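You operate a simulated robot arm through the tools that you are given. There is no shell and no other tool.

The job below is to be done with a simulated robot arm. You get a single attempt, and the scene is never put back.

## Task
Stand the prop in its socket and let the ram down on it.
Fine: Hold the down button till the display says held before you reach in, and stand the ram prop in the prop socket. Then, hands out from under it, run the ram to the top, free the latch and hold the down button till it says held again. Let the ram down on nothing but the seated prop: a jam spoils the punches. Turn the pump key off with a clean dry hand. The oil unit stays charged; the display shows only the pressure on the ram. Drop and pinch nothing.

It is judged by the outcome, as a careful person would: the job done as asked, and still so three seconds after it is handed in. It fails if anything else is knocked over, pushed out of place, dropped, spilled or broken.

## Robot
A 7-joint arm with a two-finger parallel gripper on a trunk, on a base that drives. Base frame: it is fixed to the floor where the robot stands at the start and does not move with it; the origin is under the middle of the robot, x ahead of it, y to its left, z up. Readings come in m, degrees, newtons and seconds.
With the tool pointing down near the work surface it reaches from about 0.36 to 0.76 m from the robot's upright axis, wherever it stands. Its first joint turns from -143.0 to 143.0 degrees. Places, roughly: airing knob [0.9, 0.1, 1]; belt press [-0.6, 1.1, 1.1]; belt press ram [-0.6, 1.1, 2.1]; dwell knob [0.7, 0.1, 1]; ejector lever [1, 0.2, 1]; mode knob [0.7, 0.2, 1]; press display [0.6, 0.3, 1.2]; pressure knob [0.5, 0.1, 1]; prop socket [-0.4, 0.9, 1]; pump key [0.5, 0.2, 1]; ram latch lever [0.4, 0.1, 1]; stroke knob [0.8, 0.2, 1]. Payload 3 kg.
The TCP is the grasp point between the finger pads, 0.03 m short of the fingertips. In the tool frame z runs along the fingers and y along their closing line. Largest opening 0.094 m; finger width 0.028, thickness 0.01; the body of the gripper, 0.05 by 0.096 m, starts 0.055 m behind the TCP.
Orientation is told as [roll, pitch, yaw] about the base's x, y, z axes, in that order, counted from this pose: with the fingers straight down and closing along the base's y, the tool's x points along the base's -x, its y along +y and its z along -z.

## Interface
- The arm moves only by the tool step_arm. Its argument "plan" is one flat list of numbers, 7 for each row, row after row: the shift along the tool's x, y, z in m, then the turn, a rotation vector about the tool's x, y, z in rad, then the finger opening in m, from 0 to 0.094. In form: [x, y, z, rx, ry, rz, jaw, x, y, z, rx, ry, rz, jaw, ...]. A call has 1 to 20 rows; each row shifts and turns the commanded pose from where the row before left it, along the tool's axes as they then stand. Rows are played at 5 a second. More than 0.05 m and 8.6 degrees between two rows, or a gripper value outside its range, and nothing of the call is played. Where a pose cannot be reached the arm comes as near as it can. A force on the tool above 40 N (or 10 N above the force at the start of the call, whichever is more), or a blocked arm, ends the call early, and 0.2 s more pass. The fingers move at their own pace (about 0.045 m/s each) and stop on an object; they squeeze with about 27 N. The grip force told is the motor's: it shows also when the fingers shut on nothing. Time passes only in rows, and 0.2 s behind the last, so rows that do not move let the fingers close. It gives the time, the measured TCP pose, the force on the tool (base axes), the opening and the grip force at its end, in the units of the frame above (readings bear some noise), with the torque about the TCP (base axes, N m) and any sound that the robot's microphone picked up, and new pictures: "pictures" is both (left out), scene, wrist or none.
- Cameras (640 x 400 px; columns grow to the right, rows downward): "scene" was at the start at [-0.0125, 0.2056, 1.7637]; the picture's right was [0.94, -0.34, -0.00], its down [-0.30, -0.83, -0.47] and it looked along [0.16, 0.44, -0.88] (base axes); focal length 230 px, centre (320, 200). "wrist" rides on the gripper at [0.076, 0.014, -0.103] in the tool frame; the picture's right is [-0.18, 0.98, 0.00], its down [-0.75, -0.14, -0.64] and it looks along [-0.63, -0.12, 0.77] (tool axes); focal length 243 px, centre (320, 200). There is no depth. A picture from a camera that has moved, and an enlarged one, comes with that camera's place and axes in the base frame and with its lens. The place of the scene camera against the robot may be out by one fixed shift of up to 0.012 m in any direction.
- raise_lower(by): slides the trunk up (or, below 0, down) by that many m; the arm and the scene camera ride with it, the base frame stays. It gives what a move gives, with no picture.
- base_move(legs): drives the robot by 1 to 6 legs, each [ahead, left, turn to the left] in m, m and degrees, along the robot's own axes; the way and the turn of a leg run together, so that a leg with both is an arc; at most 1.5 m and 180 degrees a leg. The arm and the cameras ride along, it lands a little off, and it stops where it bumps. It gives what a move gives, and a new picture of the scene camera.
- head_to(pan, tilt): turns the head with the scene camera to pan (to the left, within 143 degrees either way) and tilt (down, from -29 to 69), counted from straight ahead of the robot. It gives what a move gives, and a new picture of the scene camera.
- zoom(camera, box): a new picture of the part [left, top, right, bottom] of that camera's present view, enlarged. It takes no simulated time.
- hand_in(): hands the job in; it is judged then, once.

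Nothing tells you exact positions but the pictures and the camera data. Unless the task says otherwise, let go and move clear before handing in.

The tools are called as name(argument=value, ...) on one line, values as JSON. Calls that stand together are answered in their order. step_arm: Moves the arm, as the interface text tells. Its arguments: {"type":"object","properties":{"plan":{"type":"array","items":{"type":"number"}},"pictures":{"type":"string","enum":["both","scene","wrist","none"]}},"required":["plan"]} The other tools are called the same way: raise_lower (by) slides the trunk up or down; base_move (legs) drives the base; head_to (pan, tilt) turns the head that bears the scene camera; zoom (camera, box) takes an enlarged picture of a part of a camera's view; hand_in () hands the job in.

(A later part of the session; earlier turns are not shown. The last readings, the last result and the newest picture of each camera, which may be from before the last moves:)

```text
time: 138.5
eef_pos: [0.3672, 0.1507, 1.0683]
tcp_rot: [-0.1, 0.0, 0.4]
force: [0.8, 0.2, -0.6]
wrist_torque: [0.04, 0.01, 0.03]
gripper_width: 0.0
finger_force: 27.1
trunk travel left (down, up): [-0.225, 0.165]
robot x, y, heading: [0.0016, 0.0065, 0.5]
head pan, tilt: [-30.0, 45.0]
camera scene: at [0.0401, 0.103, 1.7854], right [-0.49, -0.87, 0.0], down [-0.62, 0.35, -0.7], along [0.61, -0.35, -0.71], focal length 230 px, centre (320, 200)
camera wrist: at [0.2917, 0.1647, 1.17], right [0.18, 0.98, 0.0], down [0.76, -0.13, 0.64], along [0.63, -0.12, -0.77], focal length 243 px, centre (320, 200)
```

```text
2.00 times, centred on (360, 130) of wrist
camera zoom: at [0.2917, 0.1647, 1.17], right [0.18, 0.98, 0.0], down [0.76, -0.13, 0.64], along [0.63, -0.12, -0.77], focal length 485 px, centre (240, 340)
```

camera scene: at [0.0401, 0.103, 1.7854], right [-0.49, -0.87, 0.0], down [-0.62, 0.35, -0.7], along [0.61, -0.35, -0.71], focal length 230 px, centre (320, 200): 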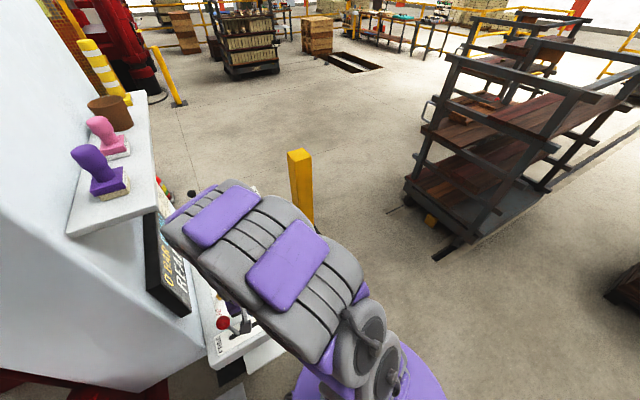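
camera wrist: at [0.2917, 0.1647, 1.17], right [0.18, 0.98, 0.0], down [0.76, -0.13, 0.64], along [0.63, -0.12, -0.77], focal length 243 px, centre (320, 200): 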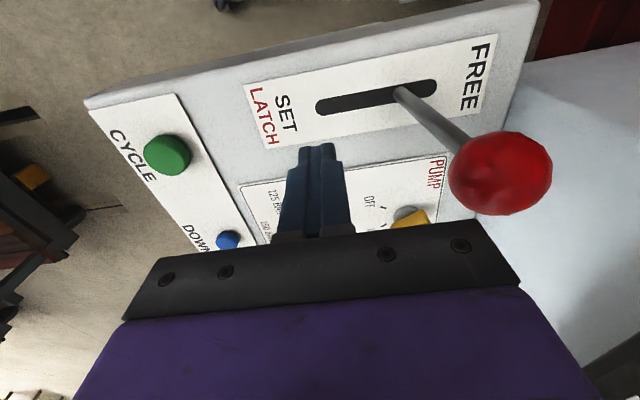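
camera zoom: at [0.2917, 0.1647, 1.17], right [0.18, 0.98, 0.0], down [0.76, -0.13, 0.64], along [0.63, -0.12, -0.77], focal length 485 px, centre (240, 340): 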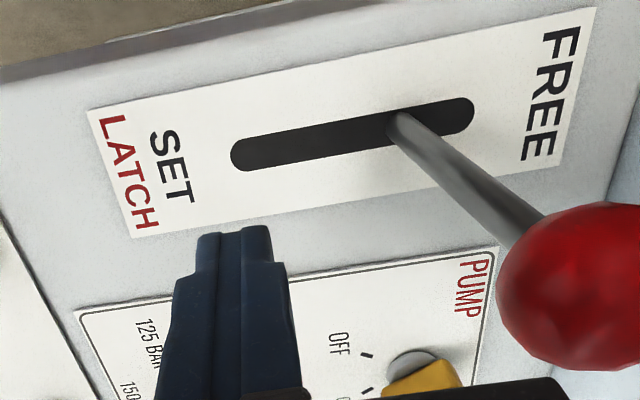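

The display now reads READY: the latch is free and the resistance was its end stop. I rise away and then return above DOWN.

step_arm(plan=[0, -0.02, 0, 0, 0, 0, 0.0, 0, -0.02, -0.02, 0, 0, 0, 0.0, 0, -0.02, -0.04, 0, 0, 0, 0.0, 0, -0.02, -0.04, 0, 0, 0, 0.0, -0.02, -0.02, -0.02, 0, 0, 0, 0.0, -0.03, -0.02, 0, 0, 0, 0, 0.0, -0.03, -0.02, 0, 0, 0, 0, 0.0, -0.03, -0.01, 0, 0, 0, 0, 0.0, -0.032, 0, 0.02, 0, 0, 0, 0.0, 0, 0, 0.04, 0, 0, 0, 0.0, 0, 0, 0.04, 0, 0, 0, 0.0, 0, 0, 0, 0, 0, 0, 0], pictures="both")

zoom(camera="scene", box=[130, 180, 290, 370])

zoom(camera="wrist", box=[200, 40, 440, 260])

```text
time: 141.1
eef_pos: [0.5073, 0.0055, 1.0868]
tcp_rot: [-0.3, 0.0, 0.4]
force: [0.1, -0.1, 0.0]
wrist_torque: [-0.02, 0.01, 0.0]
gripper_width: 0.0
finger_force: 26.9
trunk travel left (down, up): [-0.225, 0.165]
robot x, y, heading: [0.0028, 0.0054, 0.4]
head pan, tilt: [-30.0, 45.0]
camera scene: at [0.0401, 0.1083, 1.7851], right [-0.49, -0.87, 0.0], down [-0.62, 0.35, -0.71], along [0.61, -0.35, -0.71], focal length 230 px, centre (320, 200)
camera wrist: at [0.4325, 0.0193, 1.189], right [0.18, 0.98, 0.0], down [0.75, -0.13, 0.64], along [0.63, -0.12, -0.77], focal length 243 px, centre (320, 200)
```

scene: 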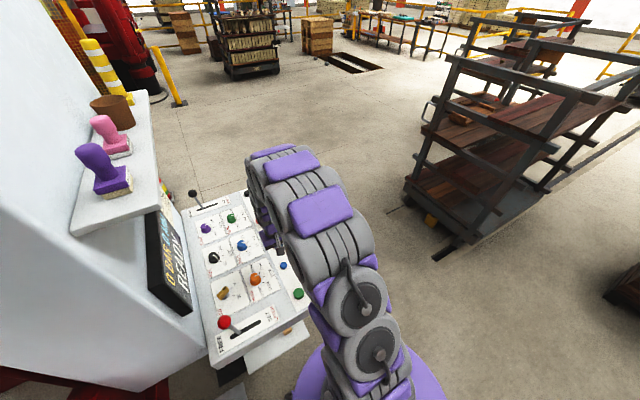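
wrist: 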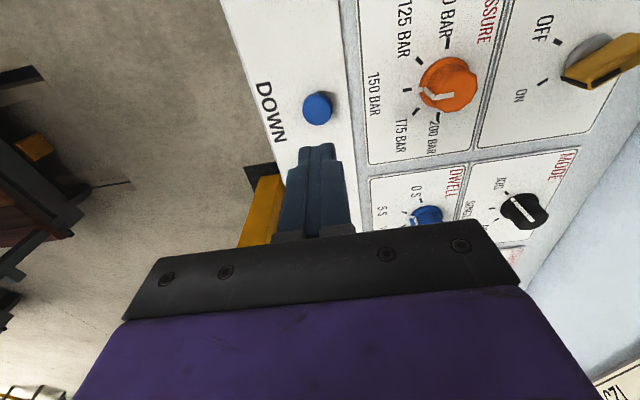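

```text
2.11 times, centred on (210, 275) of scene
camera zoom: at [0.0401, 0.1083, 1.7851], right [-0.49, -0.87, 0.0], down [-0.62, 0.35, -0.71], along [0.61, -0.35, -0.71], focal length 484 px, centre (552, 42)
```

zoom: 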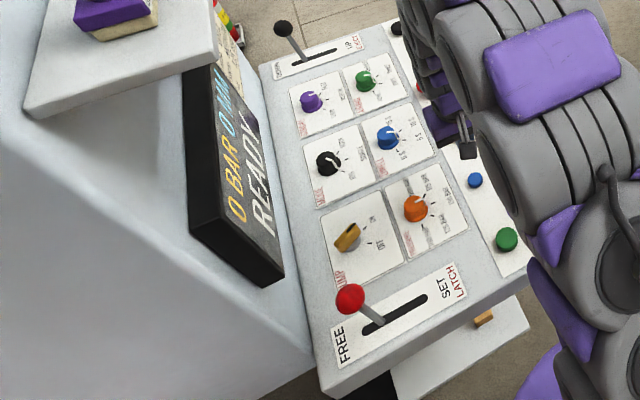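

```text
1.82 times, centred on (320, 150) of wrist
camera zoom: at [0.4325, 0.0193, 1.189], right [0.18, 0.98, 0.0], down [0.75, -0.13, 0.64], along [0.63, -0.12, -0.77], focal length 441 px, centre (320, 291)
```

zoom: 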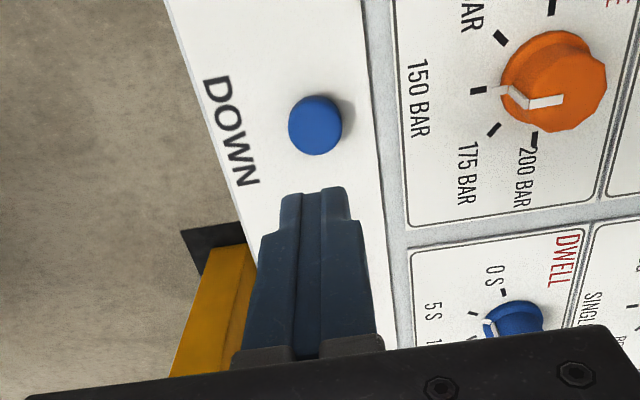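

READY, lever on FREE, DOWN below my fingertips. Before lowering the ram I look once more at the prop in its socket and the space under the ram.

head_to(pan=105, tilt=30)

zoom(camera="scene", box=[240, 100, 340, 300])

zoom(camera="scene", box=[260, 240, 320, 290])

zoom(camera="scene", box=[80, 80, 440, 320])

```text
time: 143.2
eef_pos: [0.5088, 0.0068, 1.0863]
tcp_rot: [-0.2, 0.0, 0.4]
force: [0.2, 0.1, -0.4]
wrist_torque: [0.01, 0.01, 0.01]
gripper_width: 0.0001
finger_force: 27.1
trunk travel left (down, up): [-0.225, 0.165]
robot x, y, heading: [0.0056, 0.0009, 0.4]
head pan, tilt: [105.0, 30.0]
camera scene: at [-0.0537, 0.2383, 1.8077], right [0.96, 0.27, 0.0], down [0.13, -0.48, -0.87], along [-0.23, 0.83, -0.5], focal length 230 px, centre (320, 200)
```

scene: 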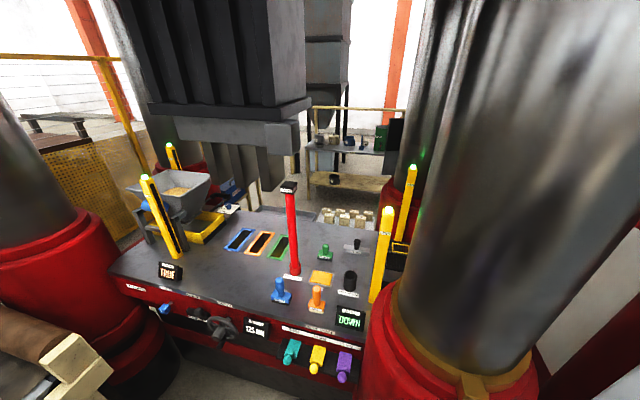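

```text
2.00 times, centred on (290, 200) of scene
camera zoom: at [-0.0537, 0.2383, 1.8077], right [0.96, 0.27, 0.0], down [0.13, -0.48, -0.87], along [-0.23, 0.83, -0.5], focal length 459 px, centre (380, 200)
```

zoom: 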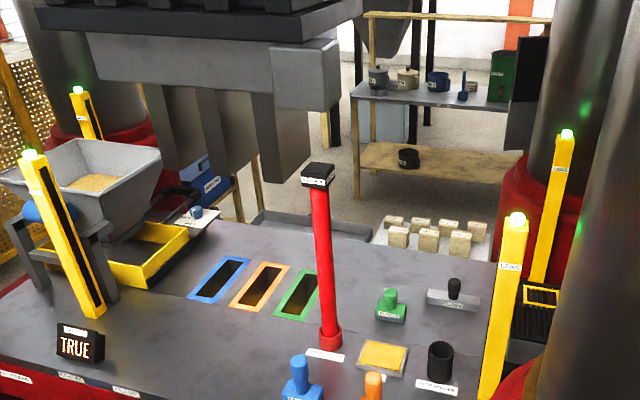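

```text
8.00 times, centred on (290, 265) of scene
camera zoom: at [-0.0537, 0.2383, 1.8077], right [0.96, 0.27, 0.0], down [0.13, -0.48, -0.87], along [-0.23, 0.83, -0.5], focal length 1837 px, centre (560, -320)
```

zoom: 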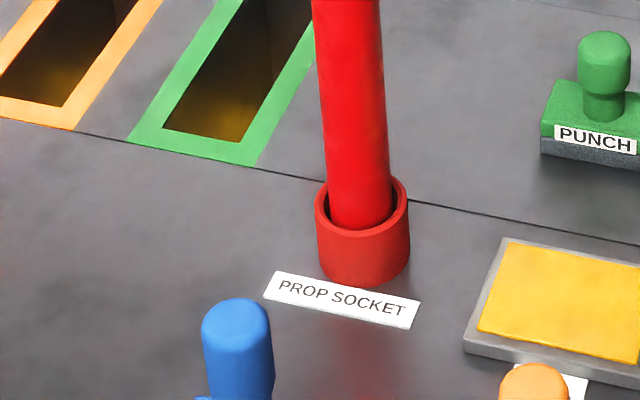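

```text
1.67 times, centred on (260, 200) of scene
camera zoom: at [-0.0537, 0.2383, 1.8077], right [0.96, 0.27, 0.0], down [0.13, -0.48, -0.87], along [-0.23, 0.83, -0.5], focal length 383 px, centre (420, 200)
```

zoom: 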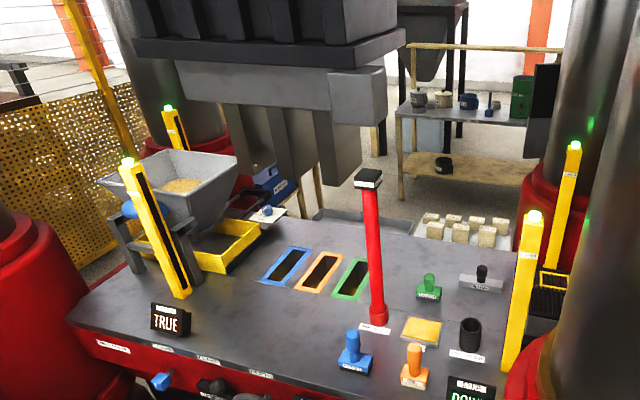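

The prop is fully seated, upright under the pad, bench otherwise clear, lamps green, hands out. I now press DOWN and hold, watching the display.

head_to(pan=-30, tilt=45)

step_arm(plan=[-0.003, -0.006, 0.03, 0, 0, 0, 0.0, 0, 0, 0.03, 0, 0, 0, 0.0, 0, 0, 0.026, 0, 0, 0, 0.0, 0, 0, 0.005, 0, 0, 0, 0.0, 0, 0, 0.003, 0, 0, 0, 0.0, 0, 0, 0.003, 0, 0, 0, 0.0, 0, 0, 0.002, 0, 0, 0, 0.0], pictures="none")

zoom(camera="scene", box=[130, 180, 290, 370])

```text
time: 145.4
eef_pos: [0.5085, 0.007, 1.087]
tcp_rot: [-0.3, 0.0, 0.3]
force: [0.3, 0.6, 0.5]
wrist_torque: [-0.01, 0.03, 0.01]
gripper_width: 0.0
finger_force: 27.6
trunk travel left (down, up): [-0.225, 0.165]
robot x, y, heading: [0.0059, 0.0041, 0.5]
head pan, tilt: [-30.0, 45.0]
camera scene: at [0.0412, 0.1109, 1.7849], right [-0.49, -0.87, 0.0], down [-0.62, 0.35, -0.71], along [0.61, -0.35, -0.71], focal length 230 px, centre (320, 200)
```

scene: 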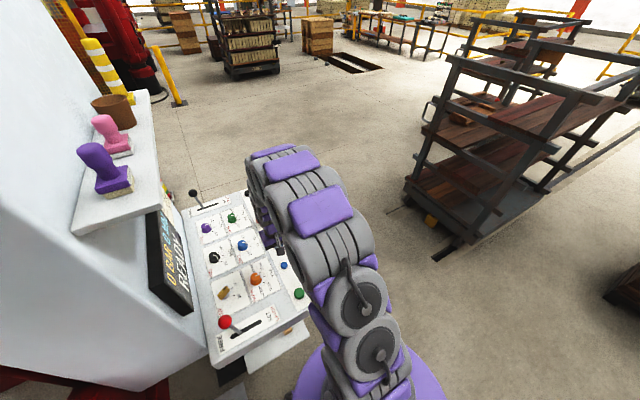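

```text
time: 147.0
eef_pos: [0.5106, -0.0013, 0.9902]
tcp_rot: [-0.2, -0.2, 0.4]
force: [0.4, -1.6, 20.2]
wrist_torque: [-0.05, -0.02, -0.07]
gripper_width: 0.0
finger_force: 27.1
trunk travel left (down, up): [-0.225, 0.165]
robot x, y, heading: [0.0054, 0.0005, 0.5]
head pan, tilt: [-30.0, 45.0]
heard: click
```

```text
2.11 times, centred on (210, 275) of scene
camera zoom: at [0.0384, 0.1099, 1.7854], right [-0.49, -0.87, 0.0], down [-0.62, 0.35, -0.71], along [0.61, -0.35, -0.71], focal length 484 px, centre (552, 42)
```

zoom: 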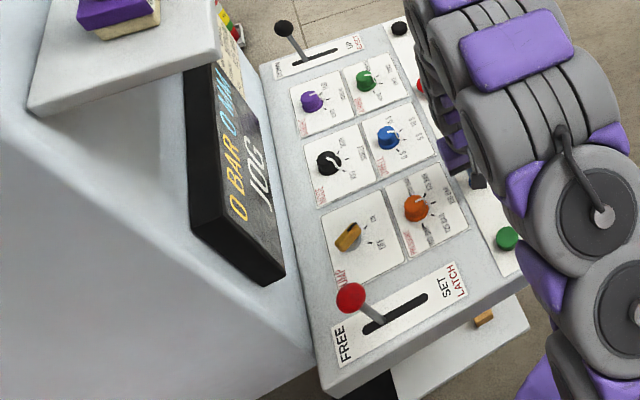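

The display shows JOG: the ram is coming down. I keep holding.

step_arm(plan=[0, 0, 0, 0, 0, 0, 0.0, 0, 0, 0, 0, 0, 0, 0.0, 0, 0, 0, 0, 0, 0, 0.0, 0, 0, 0, 0, 0, 0, 0.0, 0, 0, 0, 0, 0, 0, 0.0], pictures="none")

zoom(camera="scene", box=[130, 180, 290, 370])

```text
time: 148.2
eef_pos: [0.5122, 0.0002, 0.9891]
tcp_rot: [-0.3, -0.1, 0.4]
force: [0.5, -1.9, 24.2]
wrist_torque: [-0.05, 0.0, -0.04]
gripper_width: 0.0001
finger_force: 27.0
trunk travel left (down, up): [-0.225, 0.165]
robot x, y, heading: [0.0064, 0.0069, 0.2]
head pan, tilt: [-30.0, 45.0]
```

```text
2.11 times, centred on (210, 275) of scene
camera zoom: at [0.0376, 0.11, 1.7853], right [-0.49, -0.87, 0.0], down [-0.62, 0.35, -0.71], along [0.61, -0.35, -0.71], focal length 484 px, centre (552, 42)
```

zoom: 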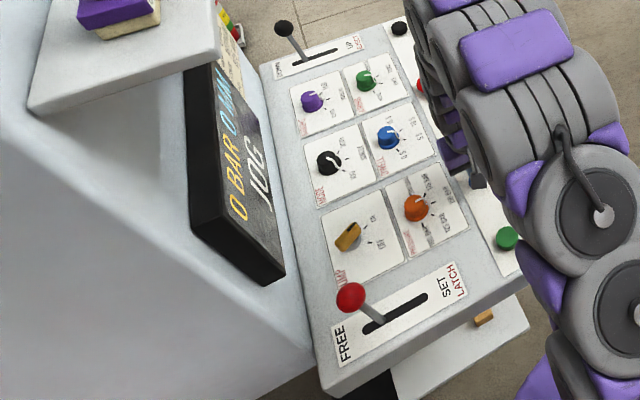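

step_arm(plan=[0, 0, 0, 0, 0, 0, 0.0, 0, 0, 0, 0, 0, 0, 0.0, 0, 0, 0, 0, 0, 0, 0.0, 0, 0, 0, 0, 0, 0, 0.0, 0, 0, 0, 0, 0, 0, 0.0], pictures="none")

zoom(camera="scene", box=[130, 180, 290, 370])

```text
time: 149.4
eef_pos: [0.5126, -0.0002, 0.9901]
tcp_rot: [-0.3, 0.0, 0.4]
force: [1.0, -1.7, 24.4]
wrist_torque: [-0.05, 0.02, -0.03]
gripper_width: 0.0
finger_force: 27.3
trunk travel left (down, up): [-0.225, 0.165]
robot x, y, heading: [0.0055, 0.0042, 0.6]
head pan, tilt: [-30.0, 45.0]
```

```text
2.11 times, centred on (210, 275) of scene
camera zoom: at [0.0377, 0.11, 1.7853], right [-0.49, -0.87, 0.0], down [-0.62, 0.35, -0.71], along [0.61, -0.35, -0.71], focal length 484 px, centre (552, 42)
```

zoom: 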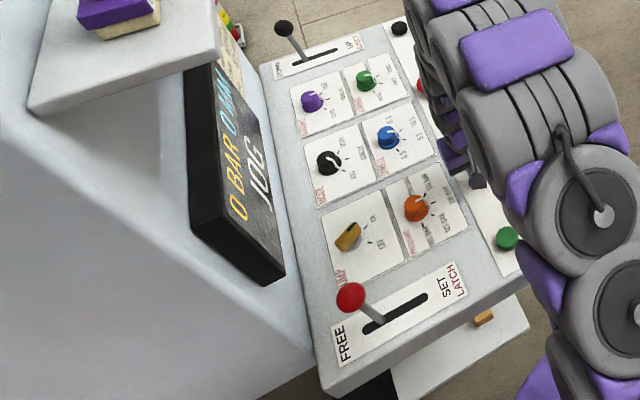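

Still JOG – I go on holding in short stretches.

step_arm(plan=[0, 0, 0, 0, 0, 0, 0.0, 0, 0, 0, 0, 0, 0, 0.0, 0, 0, 0, 0, 0, 0, 0.0, 0, 0, 0, 0, 0, 0, 0.0, 0, 0, 0, 0, 0, 0, 0.0, 0, 0, 0, 0, 0, 0, 0.0], pictures="none")

zoom(camera="scene", box=[130, 180, 290, 370])

```text
time: 150.8
eef_pos: [0.5126, -0.0003, 0.9894]
tcp_rot: [-0.4, 0.0, 0.5]
force: [0.8, -0.5, 25.0]
wrist_torque: [-0.05, 0.02, -0.01]
gripper_width: 0.0
finger_force: 26.9
trunk travel left (down, up): [-0.225, 0.165]
robot x, y, heading: [0.002, 0.0041, 0.3]
head pan, tilt: [-30.0, 45.0]
```

```text
2.11 times, centred on (210, 275) of scene
camera zoom: at [0.0377, 0.11, 1.7853], right [-0.49, -0.87, 0.0], down [-0.62, 0.35, -0.71], along [0.61, -0.35, -0.71], focal length 484 px, centre (552, 42)
```

zoom: 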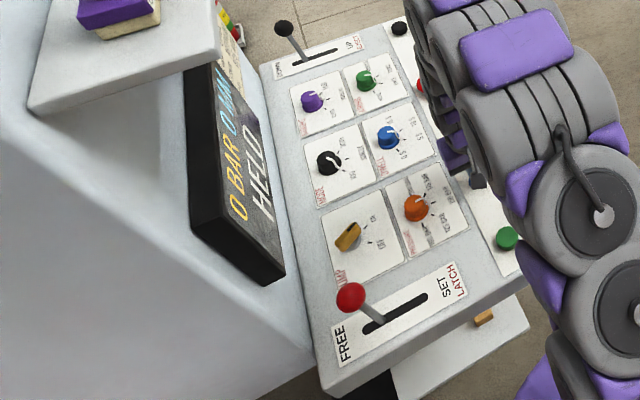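

The display says HELD again. I release the button and check the ram on the prop.

step_arm(plan=[0, 0, 0, 0, 0, 0, 0.0, 0, 0, -0.02, 0, 0, 0, 0.0, 0, 0, -0.04, 0, 0, 0, 0.0, 0, 0, -0.04, 0, 0, 0, 0.0, 0, 0, -0.04, 0, 0, 0, 0.0, 0, 0, -0.04, 0, 0, 0, 0.0, 0, 0, 0, 0, 0, 0, 0.0], pictures="none")

zoom(camera="scene", box=[130, 180, 290, 370])

head_to(pan=105, tilt=30)

zoom(camera="scene", box=[80, 80, 440, 320])

zoom(camera="scene", box=[240, 130, 340, 300])

```text
time: 152.4
eef_pos: [0.5145, 0.0006, 1.1709]
tcp_rot: [-0.3, 0.1, 0.4]
force: [-0.6, 0.0, -0.5]
wrist_torque: [0.01, 0.01, -0.03]
gripper_width: 0.0001
finger_force: 27.2
trunk travel left (down, up): [-0.225, 0.165]
robot x, y, heading: [0.0058, 0.0012, 0.3]
head pan, tilt: [-30.0, 45.0]
```

```text
2.11 times, centred on (210, 275) of scene
camera zoom: at [0.0416, 0.1107, 1.7849], right [-0.49, -0.87, 0.0], down [-0.62, 0.35, -0.71], along [0.61, -0.35, -0.71], focal length 484 px, centre (552, 42)
```

zoom: 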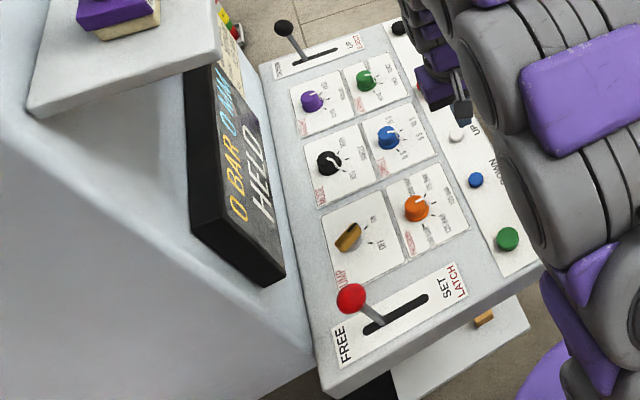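

```text
time: 154.6
eef_pos: [0.5125, 0.0009, 1.1708]
tcp_rot: [-0.3, -0.1, 0.4]
force: [-0.5, 0.0, -0.4]
wrist_torque: [-0.01, -0.01, 0.01]
gripper_width: 0.0
finger_force: 26.9
trunk travel left (down, up): [-0.225, 0.165]
robot x, y, heading: [0.0006, 0.0008, 0.5]
head pan, tilt: [105.0, 30.0]
camera scene: at [-0.0539, 0.2383, 1.8077], right [0.96, 0.27, 0.0], down [0.13, -0.48, -0.87], along [-0.23, 0.83, -0.5], focal length 230 px, centre (320, 200)
```

scene: 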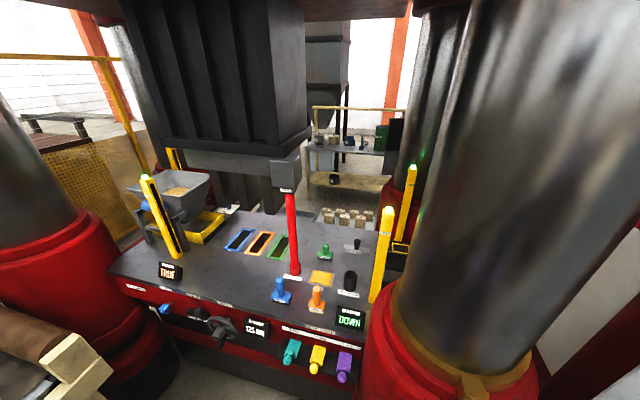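

```text
1.67 times, centred on (260, 200) of scene
camera zoom: at [-0.0539, 0.2383, 1.8077], right [0.96, 0.27, 0.0], down [0.13, -0.48, -0.87], along [-0.23, 0.83, -0.5], focal length 383 px, centre (420, 200)
```

zoom: 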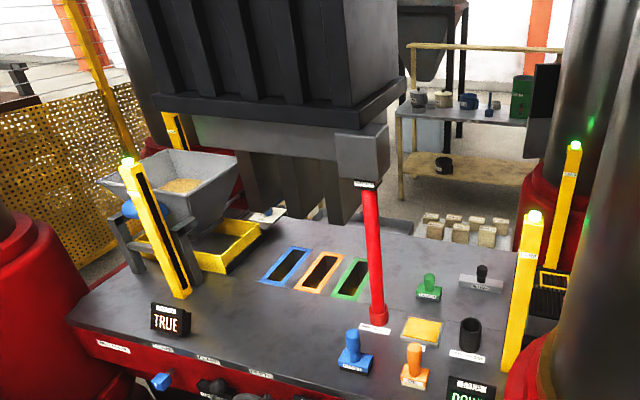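

```text
2.35 times, centred on (290, 215) of scene
camera zoom: at [-0.0539, 0.2383, 1.8077], right [0.96, 0.27, 0.0], down [0.13, -0.48, -0.87], along [-0.23, 0.83, -0.5], focal length 540 px, centre (391, 165)
```

zoom: 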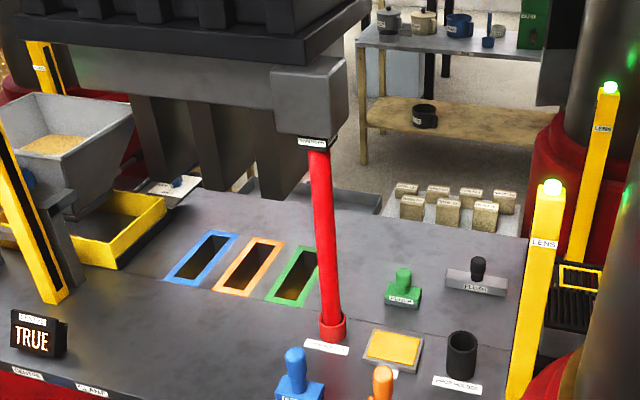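

The ram rests on the prop's head, everything else clear, display HELD. Before the key I inspect the finger pads for dirt or oil by opening them in view.

step_arm(plan=[0, 0, -0.03, 0, 0, 0, 0.05, 0, 0, -0.03, 0, 0, 0, 0.094, 0, 0, 0, 0, 0, 0, 0.094, 0, 0, 0, 0, 0, 0, 0.094, 0, 0, 0, 0, 0, 0, 0.094], pictures="wrist")

zoom(camera="wrist", box=[130, 110, 530, 330])

zoom(camera="wrist", box=[380, 60, 540, 160])

```text
time: 155.8
eef_pos: [0.5116, 0.0013, 1.228]
tcp_rot: [-0.3, -0.1, 0.4]
force: [-0.1, 0.8, 0.5]
wrist_torque: [0.02, 0.02, 0.02]
gripper_width: 0.094
finger_force: 0.2
trunk travel left (down, up): [-0.225, 0.165]
robot x, y, heading: [0.002, 0.0036, 0.4]
head pan, tilt: [105.0, 30.0]
camera wrist: at [0.4362, 0.0146, 1.331], right [0.18, 0.98, -0.01], down [0.75, -0.13, 0.64], along [0.63, -0.12, -0.77], focal length 243 px, centre (320, 200)
```

wrist: 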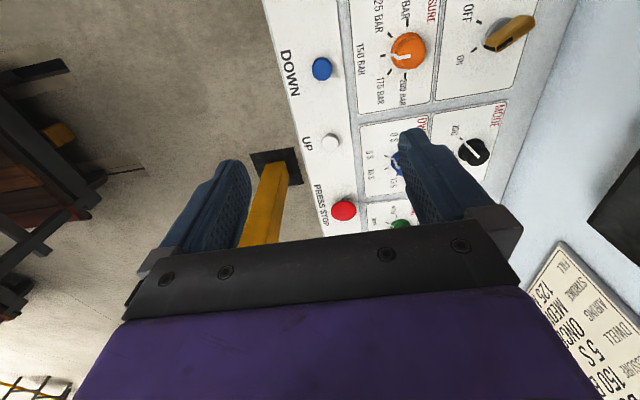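

```text
1.60 times, centred on (330, 220) of wrist
camera zoom: at [0.4362, 0.0146, 1.331], right [0.18, 0.98, -0.01], down [0.75, -0.13, 0.64], along [0.63, -0.12, -0.77], focal length 388 px, centre (304, 168)
```

zoom: 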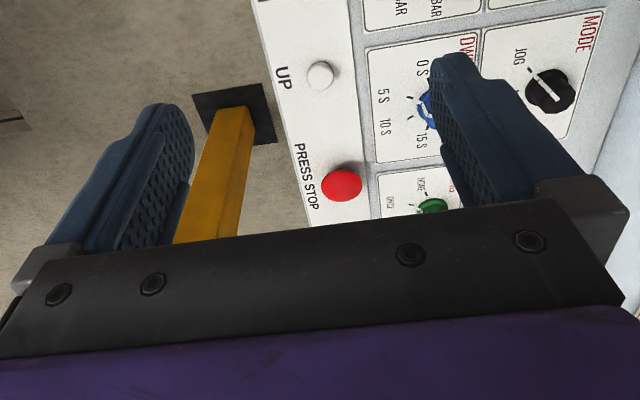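

```text
4.00 times, centred on (460, 110) of wrist
camera zoom: at [0.4362, 0.0146, 1.331], right [0.18, 0.98, -0.01], down [0.75, -0.13, 0.64], along [0.63, -0.12, -0.77], focal length 970 px, centre (-240, 560)
```

zoom: 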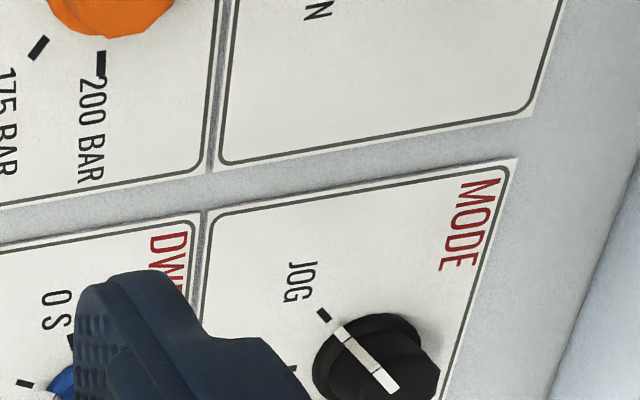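

The pads are clean and dry. I close the fingers, lean the tool back by 32° (so hand and forearm stay away from the display and shelf), and approach the key from its far side to view it.

step_arm(plan=[0, 0, 0, -0.14, 0, 0, 0.04, 0, 0, 0, -0.14, 0, 0, 0.0, 0, 0, 0, -0.14, 0, 0, 0.0, 0, 0, 0, -0.14, 0, 0, 0.0, -0.0106, 0.0098, 0.0313, 0, 0, 0, 0.0, -0.0106, 0.0098, 0.0313, 0, 0, 0, 0.0, -0.0106, 0.0098, 0.0313, 0, 0, 0, 0.0, -0.0106, 0.0098, 0.0313, 0, 0, 0, 0.0, 0, 0, 0, 0, 0, 0, 0.0], pictures="wrist")

zoom(camera="wrist", box=[220, 0, 460, 200])

head_to(pan=-30, tilt=45)

head_to(pan=0, tilt=50)

zoom(camera="scene", box=[240, 130, 400, 260])

```text
time: 157.8
eef_pos: [0.5538, 0.1008, 1.1447]
tcp_rot: [31.7, 0.0, 0.5]
force: [-0.2, 0.0, 1.0]
wrist_torque: [0.01, 0.02, 0.01]
gripper_width: 0.0001
finger_force: 26.7
trunk travel left (down, up): [-0.225, 0.165]
robot x, y, heading: [0.0009, 0.0032, 0.6]
head pan, tilt: [105.0, 30.0]
camera wrist: at [0.4785, 0.059, 1.238], right [0.18, 0.84, 0.52], down [0.76, -0.45, 0.47], along [0.63, 0.31, -0.71], focal length 243 px, centre (320, 200)
```

wrist: 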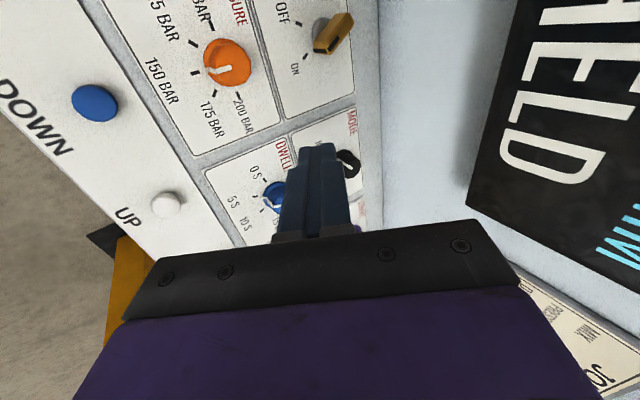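

```text
2.00 times, centred on (340, 100) of wrist
camera zoom: at [0.4785, 0.059, 1.238], right [0.18, 0.84, 0.52], down [0.76, -0.45, 0.47], along [0.63, 0.31, -0.71], focal length 485 px, centre (280, 400)
```

zoom: 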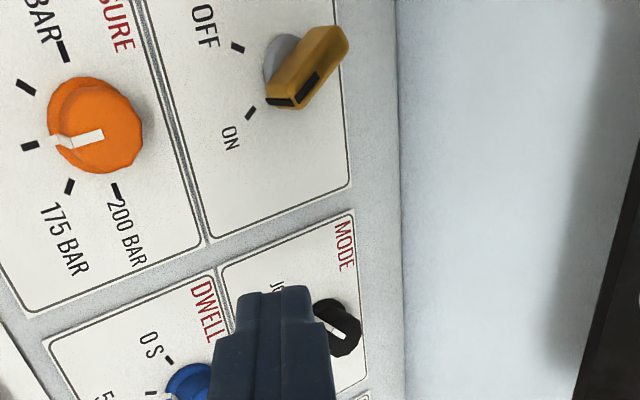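

```text
time: 159.9
eef_pos: [0.5546, 0.1014, 1.1429]
tcp_rot: [31.8, 0.1, 0.4]
force: [-0.1, 0.1, -0.3]
wrist_torque: [0.04, 0.01, 0.02]
gripper_width: 0.0
finger_force: 27.2
trunk travel left (down, up): [-0.225, 0.165]
robot x, y, heading: [0.0017, 0.0036, 0.3]
head pan, tilt: [-30.0, 45.0]
camera scene: at [0.0414, 0.1105, 1.785], right [-0.49, -0.87, 0.0], down [-0.62, 0.35, -0.71], along [0.61, -0.35, -0.71], focal length 230 px, centre (320, 200)
```

scene: 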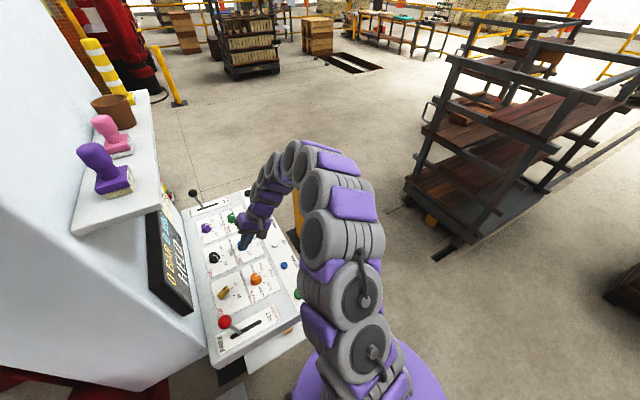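

```text
time: 160.9
eef_pos: [0.5546, 0.1002, 1.1434]
tcp_rot: [31.7, 0.1, 0.4]
force: [-0.3, 1.0, -0.5]
wrist_torque: [0.0, 0.0, 0.02]
gripper_width: 0.0
finger_force: 26.6
trunk travel left (down, up): [-0.225, 0.165]
robot x, y, heading: [0.0058, 0.0044, 0.6]
head pan, tilt: [0.0, 50.0]
camera scene: at [0.0476, 0.1511, 1.778], right [0.01, -1.0, 0.0], down [-0.77, -0.01, -0.64], along [0.64, 0.0, -0.77], focal length 230 px, centre (320, 200)
```

scene: 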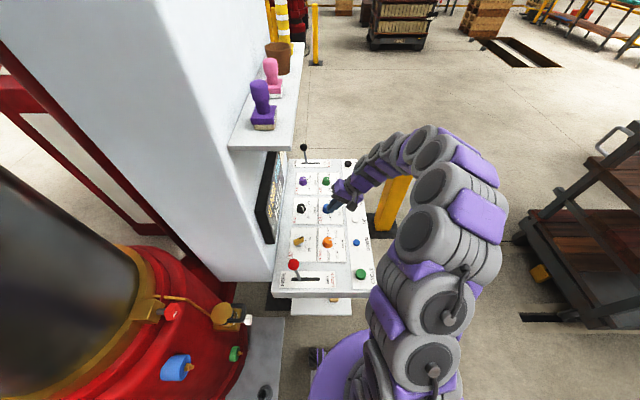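

```text
3.08 times, centred on (320, 195) of scene
camera zoom: at [0.0476, 0.1511, 1.778], right [0.01, -1.0, 0.0], down [-0.77, -0.01, -0.64], along [0.64, 0.0, -0.77], focal length 707 px, centre (320, 215)
```

zoom: 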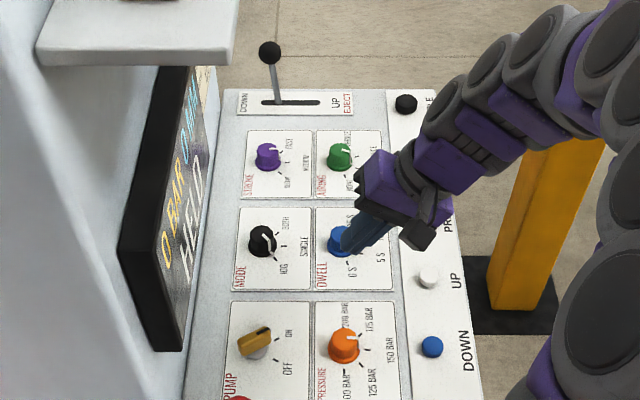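

The leaned-back pose keeps the arm well away from display and shelf. Panel surface is z≈0.95; key axis ≈ (0.510, 0.231), its marker end now at ON (toward +x/-y), OFF tick at (0.495, 0.206). I'll bring the fingertip beside the marker end and sweep it toward the robot (-x).

step_arm(plan=[-0.0025, 0.001, 0.035, 0, 0, 0, 0.0, -0.0025, 0.001, 0.035, 0, 0, 0, 0.0, -0.0025, 0.0007, 0.035, 0, 0, 0, 0.0, 0, 0, 0.03, 0, 0, 0, 0.0, 0, 0, 0, 0, 0, 0, 0.0], pictures="wrist")

zoom(camera="wrist", box=[240, 20, 440, 220])

zoom(camera="scene", box=[270, 200, 350, 270])

```text
time: 162.1
eef_pos: [0.5607, 0.1736, 1.0294]
tcp_rot: [31.8, 0.0, 0.5]
force: [0.0, -0.8, 0.0]
wrist_torque: [0.04, 0.01, -0.02]
gripper_width: 0.0
finger_force: 26.6
trunk travel left (down, up): [-0.225, 0.165]
robot x, y, heading: [0.0052, 0.005, 0.3]
head pan, tilt: [0.0, 50.0]
camera wrist: at [0.4851, 0.1325, 1.1249], right [0.18, 0.84, 0.52], down [0.76, -0.45, 0.47], along [0.63, 0.31, -0.71], focal length 243 px, centre (320, 200)
```

wrist: 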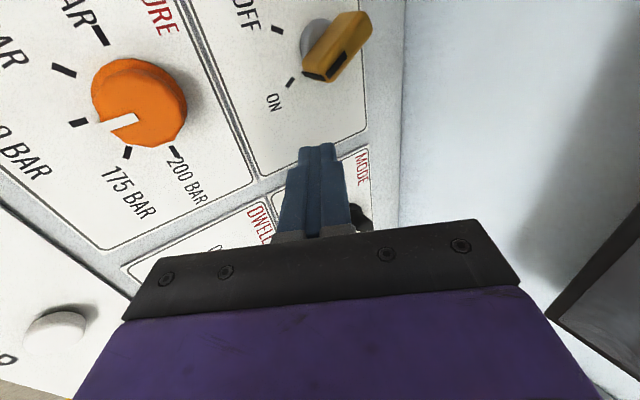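

```text
2.00 times, centred on (340, 120) of wrist
camera zoom: at [0.4851, 0.1325, 1.1249], right [0.18, 0.84, 0.52], down [0.76, -0.45, 0.47], along [0.63, 0.31, -0.71], focal length 485 px, centre (280, 360)
```

zoom: 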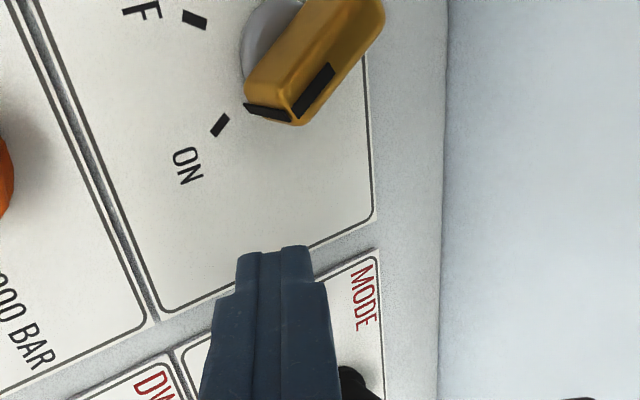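

```text
5.71 times, centred on (310, 235) of scene
camera zoom: at [0.0478, 0.1528, 1.7779], right [0.01, -1.0, 0.0], down [-0.77, -0.01, -0.64], along [0.64, 0.0, -0.77], focal length 1312 px, centre (377, 0)
```

zoom: 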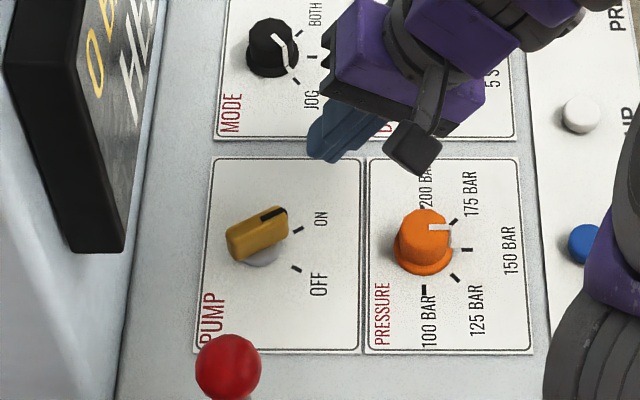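

The fingertip is aligned beyond the key's marker end. I advance the last 3.7 cm down beside it.

step_arm(plan=[0, 0, 0.015, 0, 0, 0, 0.0, 0, 0, 0.012, 0, 0, 0, 0.0, 0, 0, 0.01, 0, 0, 0, 0.0, 0, 0, 0, 0, 0, 0, 0.0], pictures="wrist")

zoom(camera="wrist", box=[240, 0, 440, 200])

zoom(camera="scene", box=[270, 200, 350, 270])

```text
time: 163.1
eef_pos: [0.5606, 0.1944, 0.9978]
tcp_rot: [31.7, 0.0, 0.5]
force: [0.3, -0.1, -0.2]
wrist_torque: [0.0, 0.04, 0.0]
gripper_width: 0.0001
finger_force: 27.0
trunk travel left (down, up): [-0.225, 0.165]
robot x, y, heading: [0.0047, 0.0051, 0.3]
head pan, tilt: [0.0, 50.0]
camera wrist: at [0.4857, 0.1519, 1.0934], right [0.18, 0.84, 0.52], down [0.76, -0.45, 0.47], along [0.63, 0.31, -0.71], focal length 243 px, centre (320, 200)
```

wrist: 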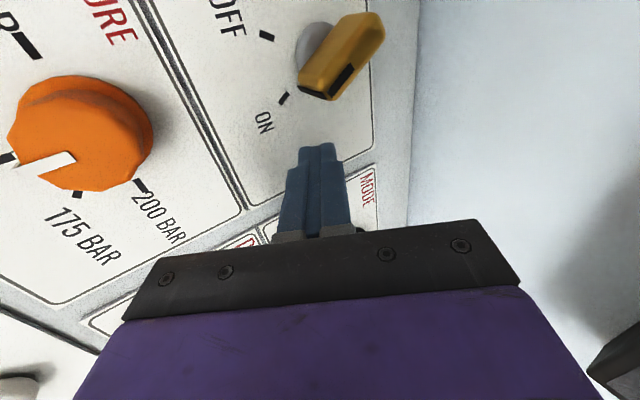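

```text
2.00 times, centred on (340, 100) of wrist
camera zoom: at [0.4857, 0.1519, 1.0934], right [0.18, 0.84, 0.52], down [0.76, -0.45, 0.47], along [0.63, 0.31, -0.71], focal length 485 px, centre (280, 400)
```

zoom: 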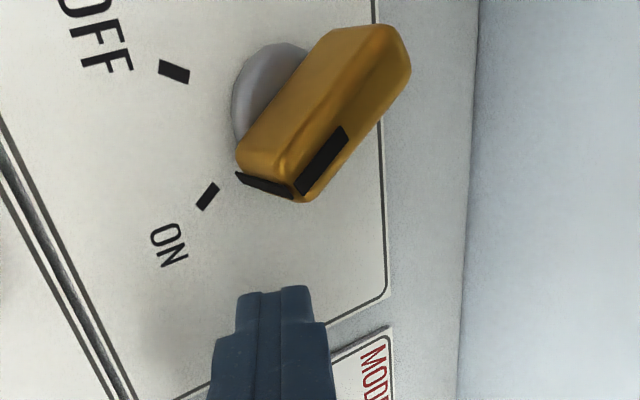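

```text
5.71 times, centred on (310, 235) of scene
camera zoom: at [0.0479, 0.1525, 1.7779], right [0.01, -1.0, 0.0], down [-0.77, -0.01, -0.64], along [0.64, 0.0, -0.77], focal length 1312 px, centre (377, 0)
```

zoom: 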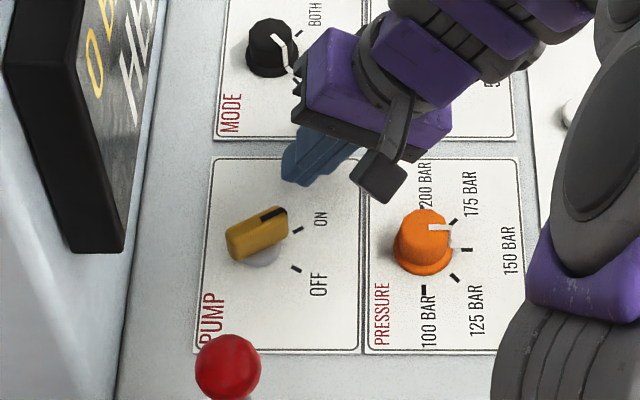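

The fingertip overlaps only the outer half of the marker end; I shift 6 mm toward the key axis and begin sweeping toward -x slowly.

step_arm(plan=[0, 0.0051, 0.0032, 0, 0, 0, 0.0, 0.006, 0, 0, 0, 0, 0, 0.0, 0.005, 0, 0, 0, 0, 0, 0.0, 0.003, 0, 0, 0, 0, 0, 0.0, 0.003, 0, 0, 0, 0, 0, 0.0, 0.003, 0, 0, 0, 0, 0, 0.0, 0, 0, 0, 0, 0, 0, 0.0], pictures="wrist")

zoom(camera="wrist", box=[240, 0, 440, 200])

zoom(camera="scene", box=[270, 200, 350, 270])

```text
time: 164.7
eef_pos: [0.5426, 0.2009, 0.9973]
tcp_rot: [31.7, 0.0, 0.3]
force: [1.2, 0.8, -0.2]
wrist_torque: [0.02, -0.05, -0.03]
gripper_width: 0.0
finger_force: 27.6
trunk travel left (down, up): [-0.225, 0.165]
robot x, y, heading: [0.0003, -0.0006, 0.3]
head pan, tilt: [0.0, 50.0]
camera wrist: at [0.4657, 0.1577, 1.0924], right [0.18, 0.84, 0.52], down [0.76, -0.45, 0.47], along [0.63, 0.31, -0.71], focal length 243 px, centre (320, 200)
```

wrist: 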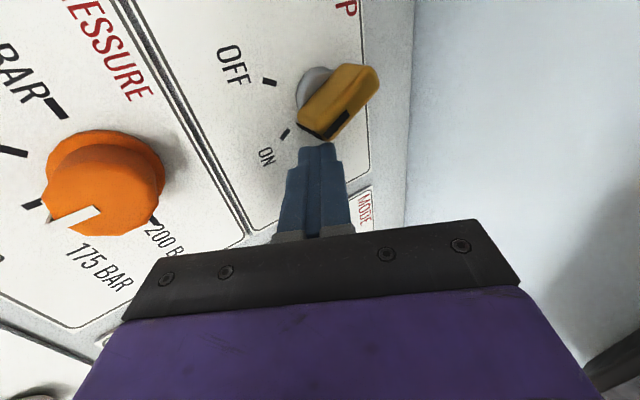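

```text
2.00 times, centred on (340, 100) of wrist
camera zoom: at [0.4657, 0.1577, 1.0924], right [0.18, 0.84, 0.52], down [0.76, -0.45, 0.47], along [0.63, 0.31, -0.71], focal length 485 px, centre (280, 400)
```

zoom: 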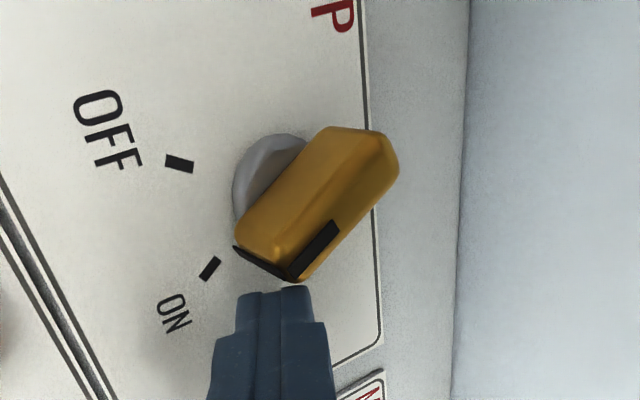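

```text
5.71 times, centred on (310, 235) of scene
camera zoom: at [0.0483, 0.1523, 1.7779], right [0.01, -1.0, 0.0], down [-0.77, -0.01, -0.64], along [0.64, 0.0, -0.77], focal length 1312 px, centre (377, 0)
```

zoom: 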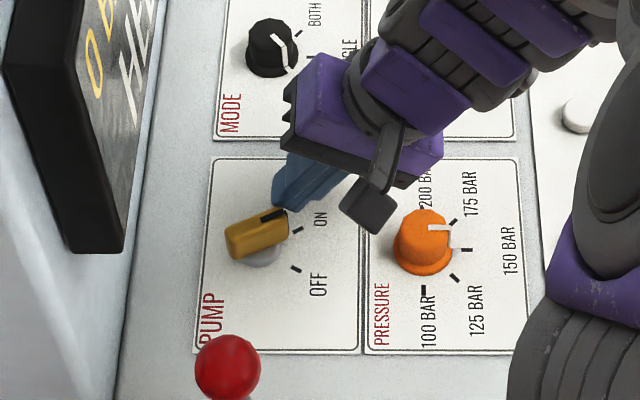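

The tip is just at the marker end. I sweep on in small steps.

step_arm(plan=[0.002, 0, 0, 0, 0, 0, 0.0, 0.002, 0, 0, 0, 0, 0, 0.0, 0.002, 0, 0, 0, 0, 0, 0.0, 0.002, 0, 0, 0, 0, 0, 0.0, 0.002, 0, 0, 0, 0, 0, 0.0, 0, 0, 0, 0, 0, 0, 0.0], pictures="wrist")

zoom(camera="wrist", box=[240, 0, 440, 200])

```text
time: 166.1
eef_pos: [0.5315, 0.1999, 0.9981]
tcp_rot: [31.8, 0.0, 0.4]
force: [1.1, -0.4, -0.4]
wrist_torque: [-0.04, -0.03, 0.05]
gripper_width: 0.0
finger_force: 27.5
trunk travel left (down, up): [-0.225, 0.165]
robot x, y, heading: [0.0059, 0.0047, 0.4]
head pan, tilt: [0.0, 50.0]
camera wrist: at [0.4547, 0.1581, 1.0921], right [0.18, 0.84, 0.52], down [0.76, -0.45, 0.47], along [0.63, 0.31, -0.71], focal length 243 px, centre (320, 200)
```

wrist: 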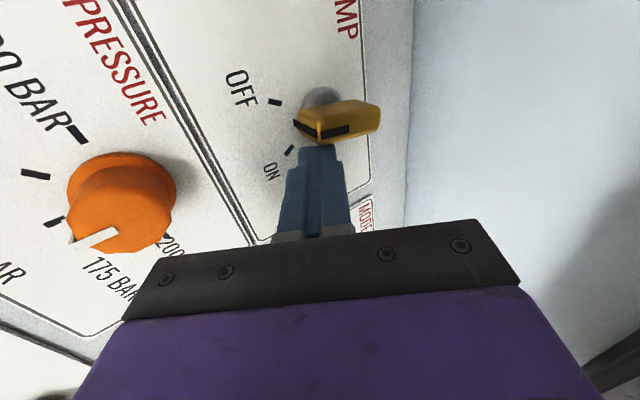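

```text
2.00 times, centred on (340, 100) of wrist
camera zoom: at [0.4547, 0.1581, 1.0921], right [0.18, 0.84, 0.52], down [0.76, -0.45, 0.47], along [0.63, 0.31, -0.71], focal length 485 px, centre (280, 400)
```

zoom: 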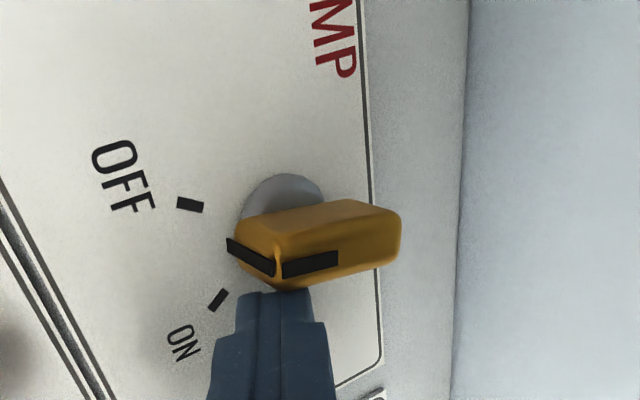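

The key is turning, now about midway. I shift the fingertip 8 mm outward for leverage and continue the sweep.

step_arm(plan=[-0.002, -0.0034, -0.0021, 0, 0, 0, 0.0, 0, -0.0034, -0.0021, 0, 0, 0, 0.0, 0.003, 0, 0, 0, 0, 0, 0.0, 0.003, 0, 0, 0, 0, 0, 0.0, 0.002, 0, 0, 0, 0, 0, 0.0, 0.002, 0, 0, 0, 0, 0, 0.0, 0.002, 0, 0, 0, 0, 0, 0.0, 0.002, 0, 0, 0, 0, 0, 0.0, 0, 0, 0, 0, 0, 0, 0.0], pictures="wrist")

zoom(camera="wrist", box=[240, 0, 440, 200])

zoom(camera="scene", box=[270, 200, 350, 270])

```text
time: 168.1
eef_pos: [0.5224, 0.1918, 0.9978]
tcp_rot: [31.7, -0.2, 0.1]
force: [36.0, 5.1, 6.0]
wrist_torque: [0.21, -0.67, -0.87]
gripper_width: 0.0
finger_force: 27.6
trunk travel left (down, up): [-0.225, 0.165]
robot x, y, heading: [0.0041, 0.001, 0.5]
head pan, tilt: [0.0, 50.0]
camera wrist: at [0.4471, 0.1502, 1.0921], right [0.18, 0.84, 0.52], down [0.75, -0.45, 0.47], along [0.63, 0.3, -0.71], focal length 243 px, centre (320, 200)
```

wrist: 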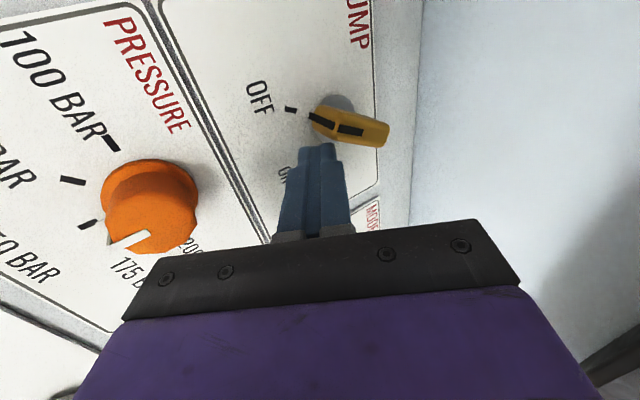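

```text
2.00 times, centred on (340, 100) of wrist
camera zoom: at [0.4471, 0.1502, 1.0921], right [0.18, 0.84, 0.52], down [0.75, -0.45, 0.47], along [0.63, 0.3, -0.71], focal length 485 px, centre (280, 400)
```

zoom: 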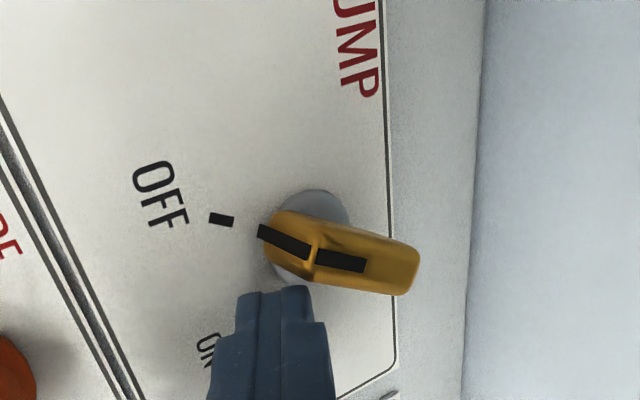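

```text
5.71 times, centred on (310, 235) of scene
camera zoom: at [0.0549, 0.1545, 1.7776], right [0.01, -1.0, 0.0], down [-0.77, -0.01, -0.64], along [0.64, 0.0, -0.77], focal length 1312 px, centre (377, 0)
```

zoom: 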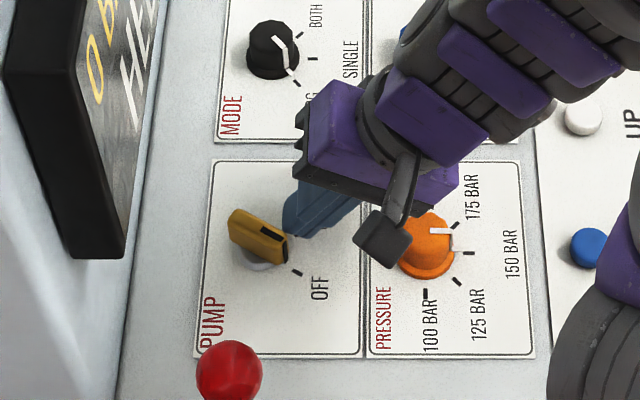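

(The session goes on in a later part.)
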